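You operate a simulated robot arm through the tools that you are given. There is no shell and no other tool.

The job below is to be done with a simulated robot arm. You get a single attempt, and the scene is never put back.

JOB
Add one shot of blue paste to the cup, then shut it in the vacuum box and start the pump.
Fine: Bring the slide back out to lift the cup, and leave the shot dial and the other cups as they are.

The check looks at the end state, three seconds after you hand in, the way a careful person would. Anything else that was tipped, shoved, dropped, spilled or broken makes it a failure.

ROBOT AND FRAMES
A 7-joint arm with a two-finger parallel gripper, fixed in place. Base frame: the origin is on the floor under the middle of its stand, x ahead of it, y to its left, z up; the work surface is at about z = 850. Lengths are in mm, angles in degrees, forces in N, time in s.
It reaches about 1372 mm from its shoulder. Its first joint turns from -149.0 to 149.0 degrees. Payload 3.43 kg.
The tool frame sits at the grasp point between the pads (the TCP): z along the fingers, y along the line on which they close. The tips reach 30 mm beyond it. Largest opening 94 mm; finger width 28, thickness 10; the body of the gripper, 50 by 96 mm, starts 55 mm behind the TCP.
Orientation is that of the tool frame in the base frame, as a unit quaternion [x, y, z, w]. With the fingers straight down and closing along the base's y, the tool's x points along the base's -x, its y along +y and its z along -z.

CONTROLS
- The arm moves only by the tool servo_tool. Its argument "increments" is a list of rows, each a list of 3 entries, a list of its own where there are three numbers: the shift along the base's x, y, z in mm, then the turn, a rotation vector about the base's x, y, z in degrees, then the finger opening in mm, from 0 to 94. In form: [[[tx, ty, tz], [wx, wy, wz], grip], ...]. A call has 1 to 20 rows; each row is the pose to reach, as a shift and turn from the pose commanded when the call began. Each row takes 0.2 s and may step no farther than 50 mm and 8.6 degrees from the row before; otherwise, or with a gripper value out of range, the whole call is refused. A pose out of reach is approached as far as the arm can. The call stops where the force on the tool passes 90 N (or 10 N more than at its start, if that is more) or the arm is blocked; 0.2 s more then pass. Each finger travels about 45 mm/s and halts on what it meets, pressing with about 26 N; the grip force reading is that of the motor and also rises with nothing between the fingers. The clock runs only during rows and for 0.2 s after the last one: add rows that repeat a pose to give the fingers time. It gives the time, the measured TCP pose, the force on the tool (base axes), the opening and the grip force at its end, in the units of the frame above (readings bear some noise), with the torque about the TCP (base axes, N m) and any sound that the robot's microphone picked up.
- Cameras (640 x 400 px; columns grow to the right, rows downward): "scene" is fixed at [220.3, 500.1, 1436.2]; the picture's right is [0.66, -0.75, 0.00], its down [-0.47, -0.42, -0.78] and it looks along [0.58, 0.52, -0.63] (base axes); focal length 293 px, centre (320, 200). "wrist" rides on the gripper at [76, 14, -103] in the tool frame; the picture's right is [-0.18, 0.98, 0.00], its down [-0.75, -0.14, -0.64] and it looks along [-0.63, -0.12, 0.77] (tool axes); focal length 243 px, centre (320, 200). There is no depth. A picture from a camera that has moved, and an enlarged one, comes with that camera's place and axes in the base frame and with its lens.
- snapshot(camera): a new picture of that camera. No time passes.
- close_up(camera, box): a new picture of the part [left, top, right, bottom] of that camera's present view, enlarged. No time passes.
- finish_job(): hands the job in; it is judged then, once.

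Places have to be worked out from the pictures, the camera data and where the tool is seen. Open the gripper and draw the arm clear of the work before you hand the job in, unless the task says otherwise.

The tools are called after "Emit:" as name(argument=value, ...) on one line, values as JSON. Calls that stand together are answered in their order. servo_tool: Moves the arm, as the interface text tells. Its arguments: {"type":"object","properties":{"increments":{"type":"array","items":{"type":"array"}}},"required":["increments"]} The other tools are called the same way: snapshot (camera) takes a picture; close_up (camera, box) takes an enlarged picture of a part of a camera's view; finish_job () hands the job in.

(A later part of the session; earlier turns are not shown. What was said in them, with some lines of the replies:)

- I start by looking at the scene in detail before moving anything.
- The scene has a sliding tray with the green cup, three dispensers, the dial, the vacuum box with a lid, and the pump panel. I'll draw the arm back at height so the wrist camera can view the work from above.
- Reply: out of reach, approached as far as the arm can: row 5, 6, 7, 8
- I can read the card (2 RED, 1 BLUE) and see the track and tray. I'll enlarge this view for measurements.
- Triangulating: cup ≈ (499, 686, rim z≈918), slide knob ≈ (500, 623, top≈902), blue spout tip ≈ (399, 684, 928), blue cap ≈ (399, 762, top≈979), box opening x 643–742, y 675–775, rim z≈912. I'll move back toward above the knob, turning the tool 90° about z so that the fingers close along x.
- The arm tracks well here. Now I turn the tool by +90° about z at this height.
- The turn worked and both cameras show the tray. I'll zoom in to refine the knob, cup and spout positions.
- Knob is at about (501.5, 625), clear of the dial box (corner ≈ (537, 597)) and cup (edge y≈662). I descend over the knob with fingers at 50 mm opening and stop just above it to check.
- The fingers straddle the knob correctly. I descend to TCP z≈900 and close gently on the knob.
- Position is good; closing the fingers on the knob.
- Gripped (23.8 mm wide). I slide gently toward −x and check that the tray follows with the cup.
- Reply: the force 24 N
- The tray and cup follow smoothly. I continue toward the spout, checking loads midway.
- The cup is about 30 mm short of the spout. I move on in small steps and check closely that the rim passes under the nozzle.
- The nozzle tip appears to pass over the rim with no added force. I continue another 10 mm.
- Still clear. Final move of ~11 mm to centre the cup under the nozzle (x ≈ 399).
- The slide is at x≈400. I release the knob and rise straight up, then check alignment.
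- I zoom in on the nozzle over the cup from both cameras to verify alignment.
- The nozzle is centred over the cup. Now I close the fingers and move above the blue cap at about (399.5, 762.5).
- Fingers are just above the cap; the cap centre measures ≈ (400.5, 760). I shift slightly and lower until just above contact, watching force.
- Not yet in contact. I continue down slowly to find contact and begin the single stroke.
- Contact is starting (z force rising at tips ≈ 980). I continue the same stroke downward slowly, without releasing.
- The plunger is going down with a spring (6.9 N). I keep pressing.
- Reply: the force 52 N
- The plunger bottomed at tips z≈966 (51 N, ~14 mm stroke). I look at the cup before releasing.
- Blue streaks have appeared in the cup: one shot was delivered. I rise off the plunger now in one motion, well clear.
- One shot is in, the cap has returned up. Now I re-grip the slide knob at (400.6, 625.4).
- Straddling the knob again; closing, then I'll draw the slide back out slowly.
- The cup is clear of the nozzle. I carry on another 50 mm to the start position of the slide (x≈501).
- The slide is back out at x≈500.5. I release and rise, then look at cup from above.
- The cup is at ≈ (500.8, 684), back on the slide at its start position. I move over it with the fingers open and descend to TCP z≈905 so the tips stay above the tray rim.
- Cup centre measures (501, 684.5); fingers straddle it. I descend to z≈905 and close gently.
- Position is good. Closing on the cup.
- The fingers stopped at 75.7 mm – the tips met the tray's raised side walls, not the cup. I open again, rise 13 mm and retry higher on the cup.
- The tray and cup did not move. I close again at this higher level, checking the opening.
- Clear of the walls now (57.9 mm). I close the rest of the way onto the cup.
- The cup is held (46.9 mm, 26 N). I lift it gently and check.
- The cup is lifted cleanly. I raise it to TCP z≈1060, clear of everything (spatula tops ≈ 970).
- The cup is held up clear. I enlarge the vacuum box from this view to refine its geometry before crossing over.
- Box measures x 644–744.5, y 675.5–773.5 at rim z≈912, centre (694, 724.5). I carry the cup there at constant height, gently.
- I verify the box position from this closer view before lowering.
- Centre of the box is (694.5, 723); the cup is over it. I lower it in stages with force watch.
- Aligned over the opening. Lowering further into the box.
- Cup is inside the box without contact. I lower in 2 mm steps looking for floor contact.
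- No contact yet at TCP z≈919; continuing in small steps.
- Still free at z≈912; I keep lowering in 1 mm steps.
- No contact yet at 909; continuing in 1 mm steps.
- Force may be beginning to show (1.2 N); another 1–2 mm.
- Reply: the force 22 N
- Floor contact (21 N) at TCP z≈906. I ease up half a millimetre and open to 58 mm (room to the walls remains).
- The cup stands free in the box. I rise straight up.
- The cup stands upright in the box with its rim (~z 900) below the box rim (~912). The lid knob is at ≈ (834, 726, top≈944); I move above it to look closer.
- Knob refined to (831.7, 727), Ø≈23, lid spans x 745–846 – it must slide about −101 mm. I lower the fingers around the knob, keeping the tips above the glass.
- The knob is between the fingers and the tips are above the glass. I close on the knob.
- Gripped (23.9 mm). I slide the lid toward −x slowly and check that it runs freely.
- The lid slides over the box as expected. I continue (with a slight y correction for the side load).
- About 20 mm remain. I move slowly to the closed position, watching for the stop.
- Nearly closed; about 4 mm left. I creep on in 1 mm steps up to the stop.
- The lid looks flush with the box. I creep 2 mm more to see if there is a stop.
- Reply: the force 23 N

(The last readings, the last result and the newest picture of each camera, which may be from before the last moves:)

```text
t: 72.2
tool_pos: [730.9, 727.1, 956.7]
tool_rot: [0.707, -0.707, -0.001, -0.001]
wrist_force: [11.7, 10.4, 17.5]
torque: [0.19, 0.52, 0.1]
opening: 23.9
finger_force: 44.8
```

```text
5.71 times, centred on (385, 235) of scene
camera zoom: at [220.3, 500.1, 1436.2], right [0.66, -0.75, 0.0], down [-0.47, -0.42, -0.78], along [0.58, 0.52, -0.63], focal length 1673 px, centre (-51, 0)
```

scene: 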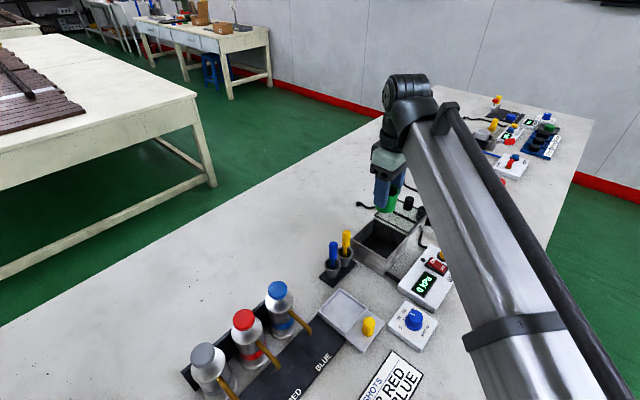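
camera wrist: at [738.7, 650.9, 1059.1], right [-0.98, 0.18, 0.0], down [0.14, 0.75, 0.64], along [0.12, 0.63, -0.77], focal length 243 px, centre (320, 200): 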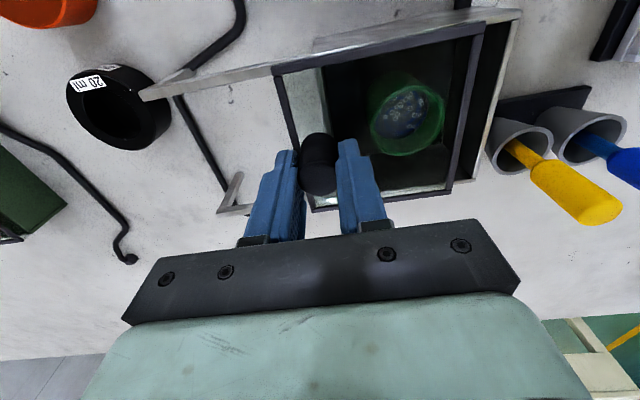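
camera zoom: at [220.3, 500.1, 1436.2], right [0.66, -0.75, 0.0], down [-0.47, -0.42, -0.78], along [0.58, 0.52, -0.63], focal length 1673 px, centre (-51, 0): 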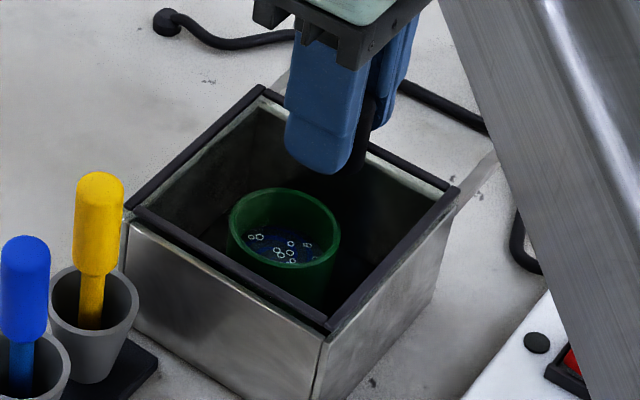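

x-force rose to 12 N with no movement: the lid seems at its stop. One more millimetre of push to confirm it is seated, then relax.

Emit:
servo_tool(increments=[[[-1, 0, 0], [0, 0, 0], 16], [[-1, 0, 0], [0, 0, 0], 16]])

```text
t: 72.8
tool_pos: [730.7, 727.7, 957.1]
tool_rot: [-0.707, 0.708, -0.001, 0.001]
wrist_force: [23.9, 9.6, 18.1]
torque: [-0.16, 0.5, 0.17]
opening: 23.5
finger_force: 44.3
```

The lid is seated against its stop (24 N, no motion). I relax, open the fingers and rise.

Emit:
servo_tool(increments=[[[0.8, 0, 0], [0, 0, 0], 16], [[0.8, 0, 0], [0, 0, 0], 30], [[0.8, 0, 0], [0, 0, 0], 45], [[0.8, 0, 0], [0, 0, 0], 45], [[0.8, 0, 10], [0, 0, 0], 45], [[0.8, 0, 30], [0, 0, 0], 45], [[0.8, 0, 70], [0, 0, 0], 45], [[0.8, 0, 110], [0, 0, 0], 45], [[0.8, 0, 110], [0, 0, 0], 45]])

Emit:
snapshot(camera="wrist")

Emit:
close_up(camera="wrist", box=[200, 0, 440, 180])

Emit:
close_up(camera="scene", box=[340, 180, 480, 300])

```text
t: 74.8
tool_pos: [727.5, 725.2, 1066.1]
tool_rot: [-0.707, 0.707, 0.0, 0.001]
wrist_force: [0.1, 0.0, -0.6]
torque: [0.01, 0.02, -0.01]
opening: 44.7
finger_force: 0.1
```

```text
taken
camera wrist: at [714.2, 649.3, 1168.1], right [-0.98, 0.18, 0.0], down [0.14, 0.75, 0.64], along [0.12, 0.63, -0.77], focal length 243 px, centre (320, 200)
```

wrist: 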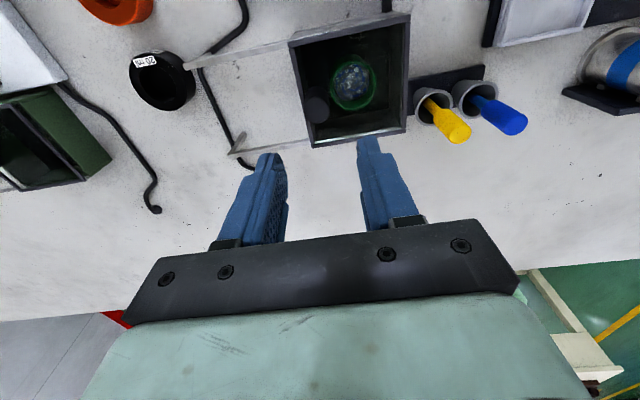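

```text
2.22 times, centred on (320, 90) of wrist
camera zoom: at [714.2, 649.3, 1168.1], right [-0.98, 0.18, 0.0], down [0.14, 0.75, 0.64], along [0.12, 0.63, -0.77], focal length 539 px, centre (320, 444)
```

zoom: 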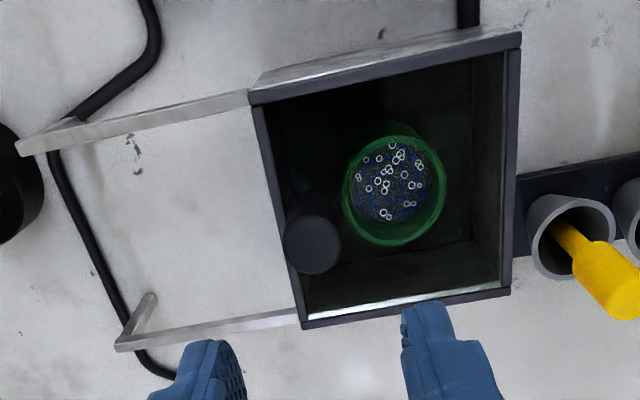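

```text
3.33 times, centred on (410, 240) of scene
camera zoom: at [220.3, 500.1, 1436.2], right [0.66, -0.75, 0.0], down [-0.47, -0.42, -0.78], along [0.58, 0.52, -0.63], focal length 976 px, centre (20, 67)
```

zoom: 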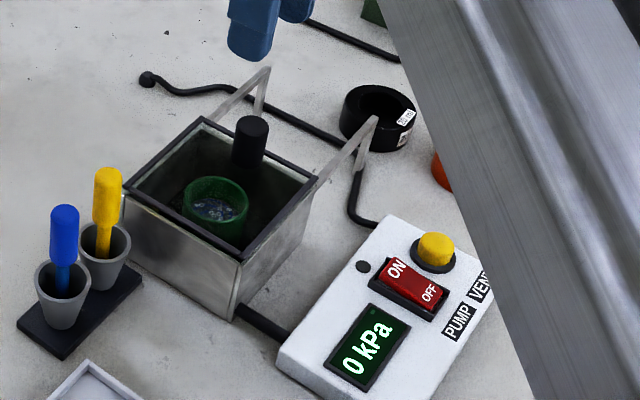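

The lid is fully closed with no gap. The rocker runs along y (ON end ≈ (732, 604), OFF end ≈ y 567), with VENT at ≈ (763, 587). I close the fingers and move above the ON end.

Emit:
servo_tool(increments=[[[0, -40, 0], [0, 0, 0], 20], [[2, -80, 0], [0, 0, 0], 0], [[4, -115, 0], [0, 0, 0], 0], [[4, -121, -30], [0, 0, 0], 0], [[4, -121, -70], [0, 0, 0], 0], [[4, -121, -100], [0, 0, 0], 0], [[4, -121, -100], [0, 0, 0], 0]])

Emit:
snapshot(camera="wrist")

Emit:
close_up(camera="wrist", box=[220, 20, 440, 220])

Emit:
close_up(camera="scene", box=[380, 220, 480, 310])

```text
t: 76.4
tool_pos: [732.0, 606.5, 966.1]
tool_rot: [-0.707, 0.707, 0.001, 0.001]
wrist_force: [0.4, 0.0, -0.6]
torque: [-0.04, 0.01, -0.02]
opening: 0.0
finger_force: 26.2
```

```text
taken
camera wrist: at [717.9, 530.6, 1069.4], right [-0.98, 0.18, 0.0], down [0.14, 0.75, 0.64], along [0.12, 0.63, -0.77], focal length 243 px, centre (320, 200)
```

wrist: 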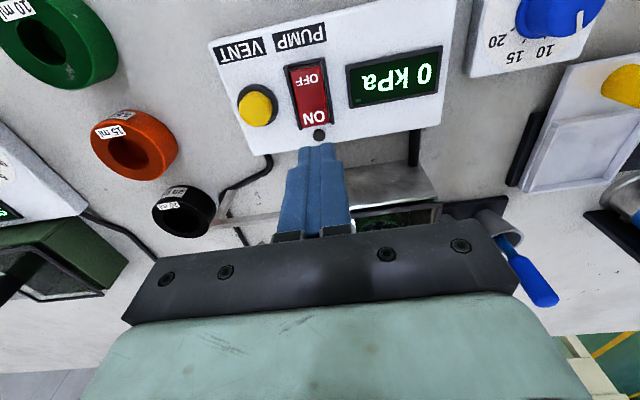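

```text
2.00 times, centred on (330, 120) of wrist
camera zoom: at [717.9, 530.6, 1069.4], right [-0.98, 0.18, 0.0], down [0.14, 0.75, 0.64], along [0.12, 0.63, -0.77], focal length 485 px, centre (300, 360)
```

zoom: 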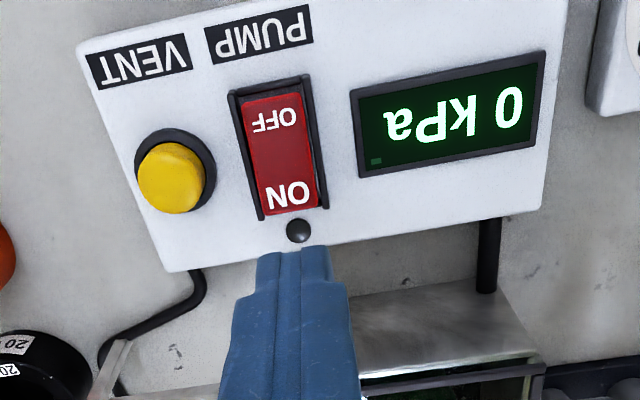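

```text
4.44 times, centred on (430, 265) of scene
camera zoom: at [220.3, 500.1, 1436.2], right [0.66, -0.75, 0.0], down [-0.47, -0.42, -0.78], along [0.58, 0.52, -0.63], focal length 1302 px, centre (-169, -89)
```

zoom: 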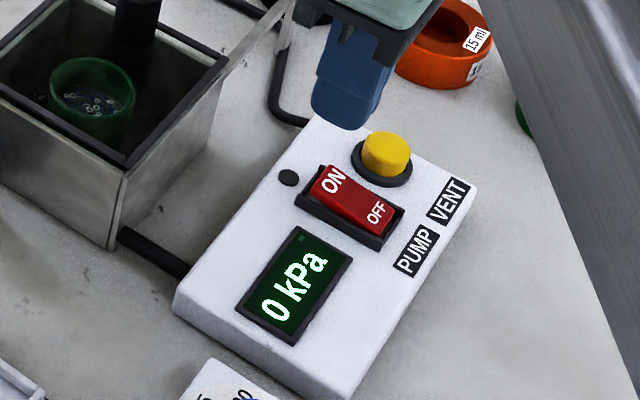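

The ON label centre is at ≈ (735, 600, 885) with an LED dome at y≈617. To press only the ON end and stay off the LED, I tilt the fingers 15° so the low‑y tip edge leads, at 20 mm above.

Emit:
servo_tool(increments=[[[1, 0, -4], [5, 0, 0], 0], [[2, -0.5, -8], [10, 0, 0], 0], [[3, -0.7, -14], [15, 0, 0], 0], [[3, -0.7, -20], [15, 0, 0], 0], [[3, -0.7, -20], [15, 0, 0], 0]])

Emit:
close_up(camera="wrist", box=[220, 20, 440, 220])

Emit:
close_up(camera="scene", box=[390, 220, 470, 290])

```text
t: 77.6
tool_pos: [736.2, 605.1, 947.4]
tool_rot: [-0.701, 0.701, 0.093, 0.093]
wrist_force: [1.1, 0.1, 0.8]
torque: [0.0, 0.03, -0.03]
opening: 0.0
finger_force: 25.3
```

```text
2.00 times, centred on (330, 120) of wrist
camera zoom: at [723.4, 505.3, 1026.2], right [-0.98, 0.18, 0.05], down [0.14, 0.56, 0.82], along [0.12, 0.81, -0.58], focal length 485 px, centre (300, 360)
```

zoom: 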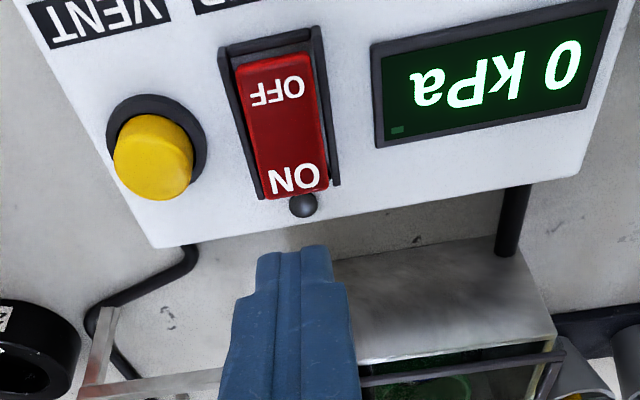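

```text
5.71 times, centred on (430, 255) of scene
camera zoom: at [220.3, 500.1, 1436.2], right [0.66, -0.75, 0.0], down [-0.47, -0.42, -0.78], along [0.58, 0.52, -0.63], focal length 1673 px, centre (-309, -114)
```

zoom: 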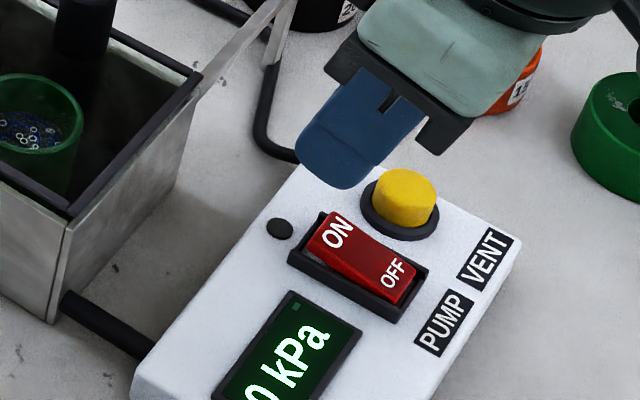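

Alignment is confirmed (ON at ≈ (735.7, 600.4)). I lower toward the rocker, then press in small steps.

Emit:
servo_tool(increments=[[[-0.5, 0.5, -8], [0, 0, 0], 0], [[-0.5, 0.5, -16], [0, 0, 0], 0], [[-0.5, 0.5, -20], [0, 0, 0], 0], [[-0.5, 0.5, -22], [0, 0, 0], 0], [[-0.5, 0.5, -22], [0, 0, 0], 0]])

Emit:
close_up(camera="wrist", box=[220, 20, 440, 220])

Emit:
close_up(camera="scene", box=[390, 220, 470, 290])

```text
t: 78.8
tool_pos: [734.9, 606.0, 923.9]
tool_rot: [-0.701, 0.701, 0.092, 0.093]
wrist_force: [0.4, -0.4, 0.1]
torque: [0.0, -0.01, 0.0]
opening: 0.0
finger_force: 25.7
```

```text
2.00 times, centred on (330, 120) of wrist
camera zoom: at [722.8, 505.8, 1003.7], right [-0.98, 0.18, 0.05], down [0.14, 0.56, 0.82], along [0.12, 0.81, -0.58], focal length 485 px, centre (300, 360)
```

zoom: 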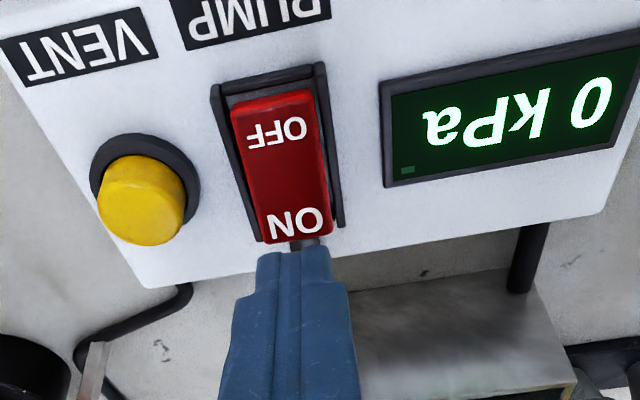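

```text
5.71 times, centred on (430, 255) of scene
camera zoom: at [220.3, 500.1, 1436.2], right [0.66, -0.75, 0.0], down [-0.47, -0.42, -0.78], along [0.58, 0.52, -0.63], focal length 1673 px, centre (-309, -114)
```

zoom: 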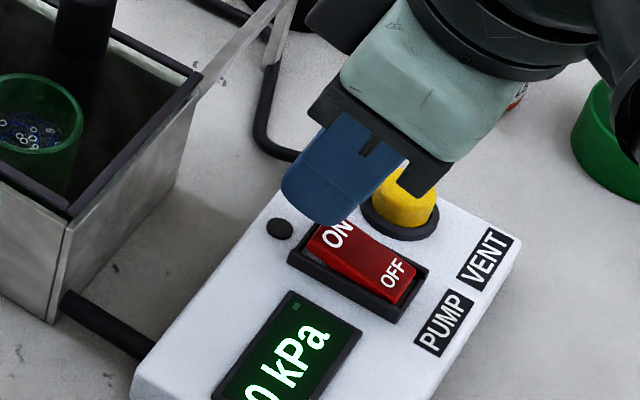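

The tip edge hovers just above the ON end, clear of VENT. I press down in 1 mm steps.

Emit:
servo_tool(increments=[[[0, 0, -1], [0, 0, 0], 0], [[0, 0, -2], [0, 0, 0], 0], [[0, 0, -3], [0, 0, 0], 0], [[0, 0, -4], [0, 0, 0], 0], [[0, 0, -4], [0, 0, 0], 0]])

Emit:
close_up(camera="wrist", box=[220, 20, 440, 220])

```text
t: 80.0
tool_pos: [735.9, 606.4, 921.5]
tool_rot: [-0.701, 0.701, 0.093, 0.092]
wrist_force: [0.6, -0.1, 0.2]
torque: [0.0, 0.02, -0.03]
opening: 0.0
finger_force: 26.0
```

```text
2.00 times, centred on (330, 120) of wrist
camera zoom: at [722.5, 505.5, 1000.2], right [-0.98, 0.18, 0.05], down [0.14, 0.56, 0.82], along [0.12, 0.81, -0.58], focal length 485 px, centre (300, 360)
```

zoom: 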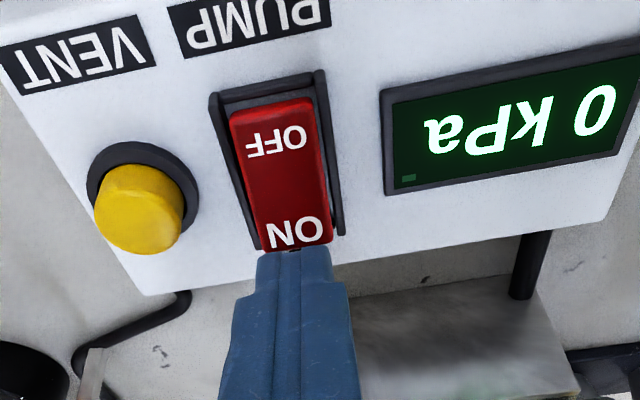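

Not in contact yet; the image suggests ~4–5 mm more. Continuing in 1 mm steps.

Emit:
servo_tool(increments=[[[0, 0, -1], [0, 0, 0], 0], [[0, 0, -2], [0, 0, 0], 0], [[0, 0, -3], [0, 0, 0], 0], [[0, 0, -4], [0, 0, 0], 0], [[0, 0, -4], [0, 0, 0], 0]])

Emit:
close_up(camera="wrist", box=[220, 20, 440, 220])

Emit:
close_up(camera="scene", box=[390, 220, 470, 290])

```text
t: 81.2
tool_pos: [736.3, 606.5, 917.5]
tool_rot: [0.701, -0.701, -0.092, -0.092]
wrist_force: [0.2, -0.8, 0.2]
torque: [0.01, 0.02, -0.03]
opening: 0.2
finger_force: 26.3
heard: click
```

```text
2.00 times, centred on (330, 120) of wrist
camera zoom: at [722.4, 505.8, 996.0], right [-0.98, 0.18, 0.05], down [0.14, 0.56, 0.82], along [0.12, 0.81, -0.58], focal length 485 px, centre (300, 360)
```

zoom: 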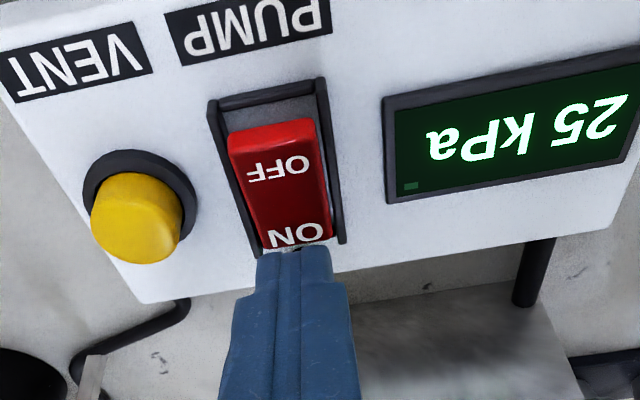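

```text
5.71 times, centred on (430, 255) of scene
camera zoom: at [220.3, 500.1, 1436.2], right [0.66, -0.75, 0.0], down [-0.47, -0.42, -0.78], along [0.58, 0.52, -0.63], focal length 1673 px, centre (-309, -114)
```

zoom: 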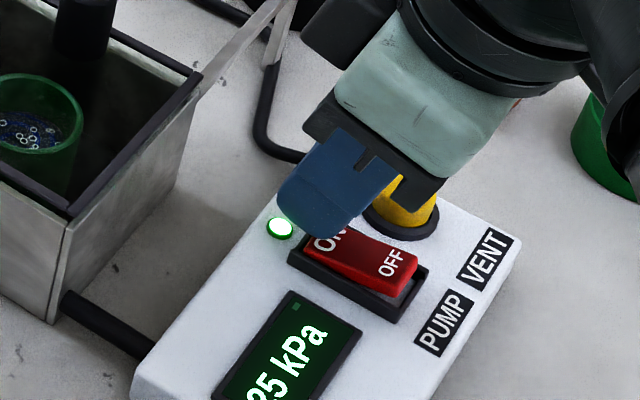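

Click heard, the LED is green, and the gauge reads 25 kPa: the pump is running. I rise straight up off the switch, untilt and open the gripper.

Emit:
servo_tool(increments=[[[0, 0, 8], [0, 0, 0], 0], [[0, 0, 25], [0, 0, 0], 0], [[0, 0, 60], [0, 0, 0], 0], [[0, 0, 100], [-5, 0, 0], 10], [[0, 0, 140], [-10, 0, 0], 30], [[0, 0, 180], [-15, 0, 0], 50], [[0, 0, 220], [-15, 0, 0], 60], [[-20, -30, 250], [-15, 0, 0], 60], [[-40, -60, 270], [-15, 0, 0], 60], [[-40, -60, 270], [-15, 0, 0], 60]])

Emit:
snapshot(camera="wrist")

Emit:
snapshot(camera="scene")

```text
t: 83.4
tool_pos: [695.8, 546.2, 1187.0]
tool_rot: [0.707, -0.707, 0.0, 0.0]
wrist_force: [-0.6, -0.2, -0.1]
torque: [0.02, -0.03, 0.0]
opening: 60.0
finger_force: 0.1
```

```text
taken
camera wrist: at [682.3, 470.7, 1289.6], right [-0.98, 0.18, 0.0], down [0.14, 0.75, 0.64], along [0.12, 0.63, -0.77], focal length 243 px, centre (320, 200)
```

wrist: 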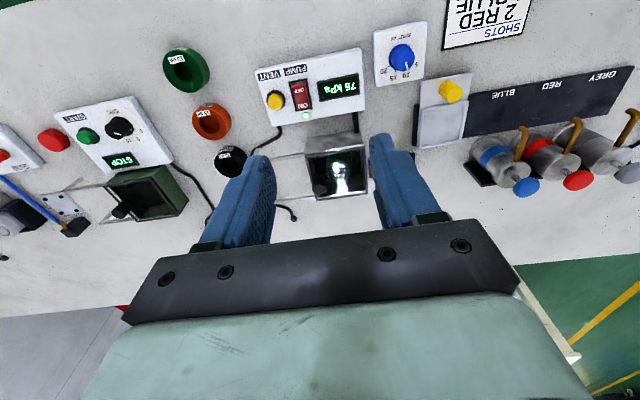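

```text
taken
```

scene: 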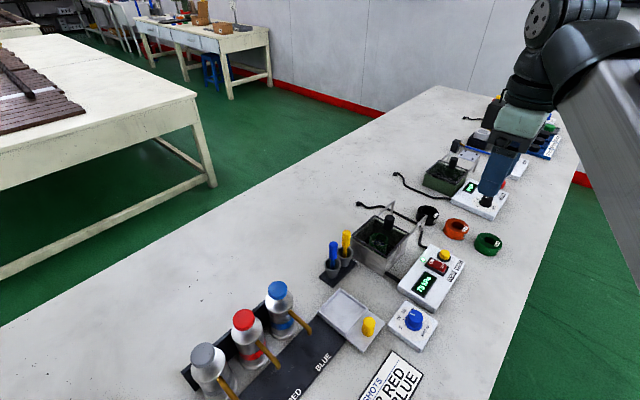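

The arm is clear and the gauge is climbing. I do a final check in close-ups of the box, panel, tray and dial.

Emit:
close_up(camera="wrist", box=[210, 20, 420, 210])

Emit:
close_up(camera="scene", box=[310, 190, 510, 320])

Emit:
close_up(camera="scene", box=[180, 260, 450, 400])

```text
2.11 times, centred on (315, 115) of wrist
camera zoom: at [682.3, 470.7, 1289.6], right [-0.98, 0.18, 0.0], down [0.14, 0.75, 0.64], along [0.12, 0.63, -0.77], focal length 511 px, centre (330, 379)
```

zoom: 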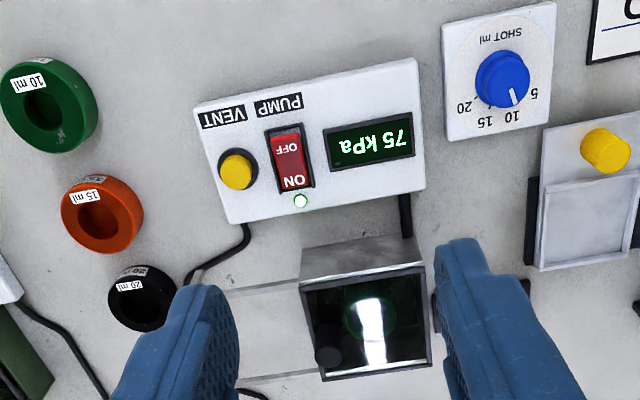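

```text
3.08 times, centred on (410, 255) of scene
camera zoom: at [220.3, 500.1, 1436.2], right [0.66, -0.75, 0.0], down [-0.47, -0.42, -0.78], along [0.58, 0.52, -0.63], focal length 901 px, centre (43, 31)
```

zoom: 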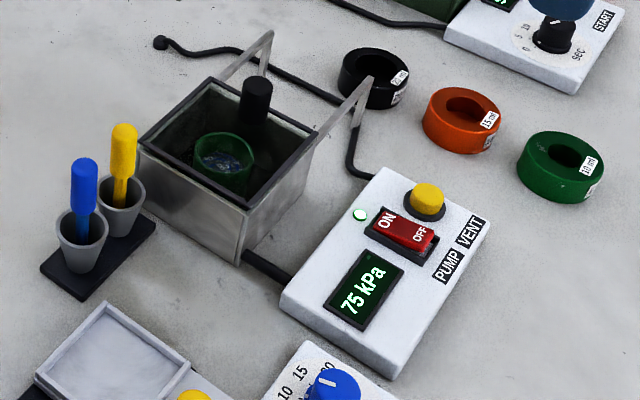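

```text
2.37 times, centred on (315, 330) of scene
camera zoom: at [220.3, 500.1, 1436.2], right [0.66, -0.75, 0.0], down [-0.47, -0.42, -0.78], along [0.58, 0.52, -0.63], focal length 694 px, centre (332, -108)
```

zoom: 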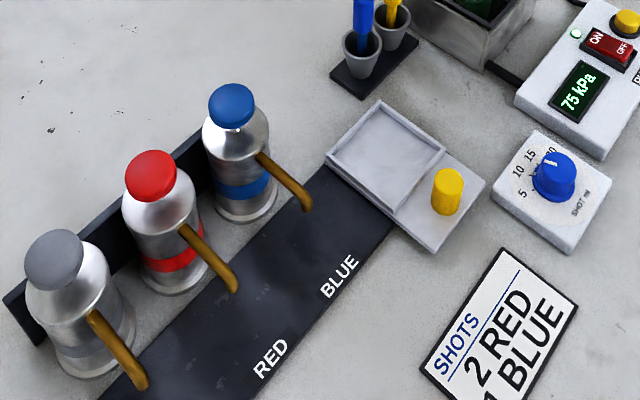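

All is in order: the cup is upright in the closed box, the pump is on at 75 kPa with the LED lit, the slide is back out, and the dial and other items are untouched. The gripper is open and clear, so I hand in.

Emit:
finish_job()

```text
The job is handed in.
```

The job is done and handed in. The cup has one shot of blue paste and is shut in the vacuum box. The pump is running, and the gauge read 75 kPa when I last checked.

- **Blue shot:** I moved the slide under the blue nozzle and pressed the blue cap once, all the way down. Blue streaks showed in the cup, and I saw no spill.
- **Slide:** I drew it back to where it started before lifting the cup.
- **Box:** The cup stands upright inside. The lid is fully closed against its stop, with no gap.
- **Pump:** I pressed the switch at its ON end. It clicked, the light turned green and the gauge started climbing.
- **Left alone:** I didn't touch the shot dial, the other cups or the vent button, and they looked unchanged in the last pictures.

On the first try at gripping the cup, the fingers pressed briefly against the tray's side walls. I opened them and gripped higher; neither the tray nor the cup moved.

The gripper is open and the arm is clear of the work.
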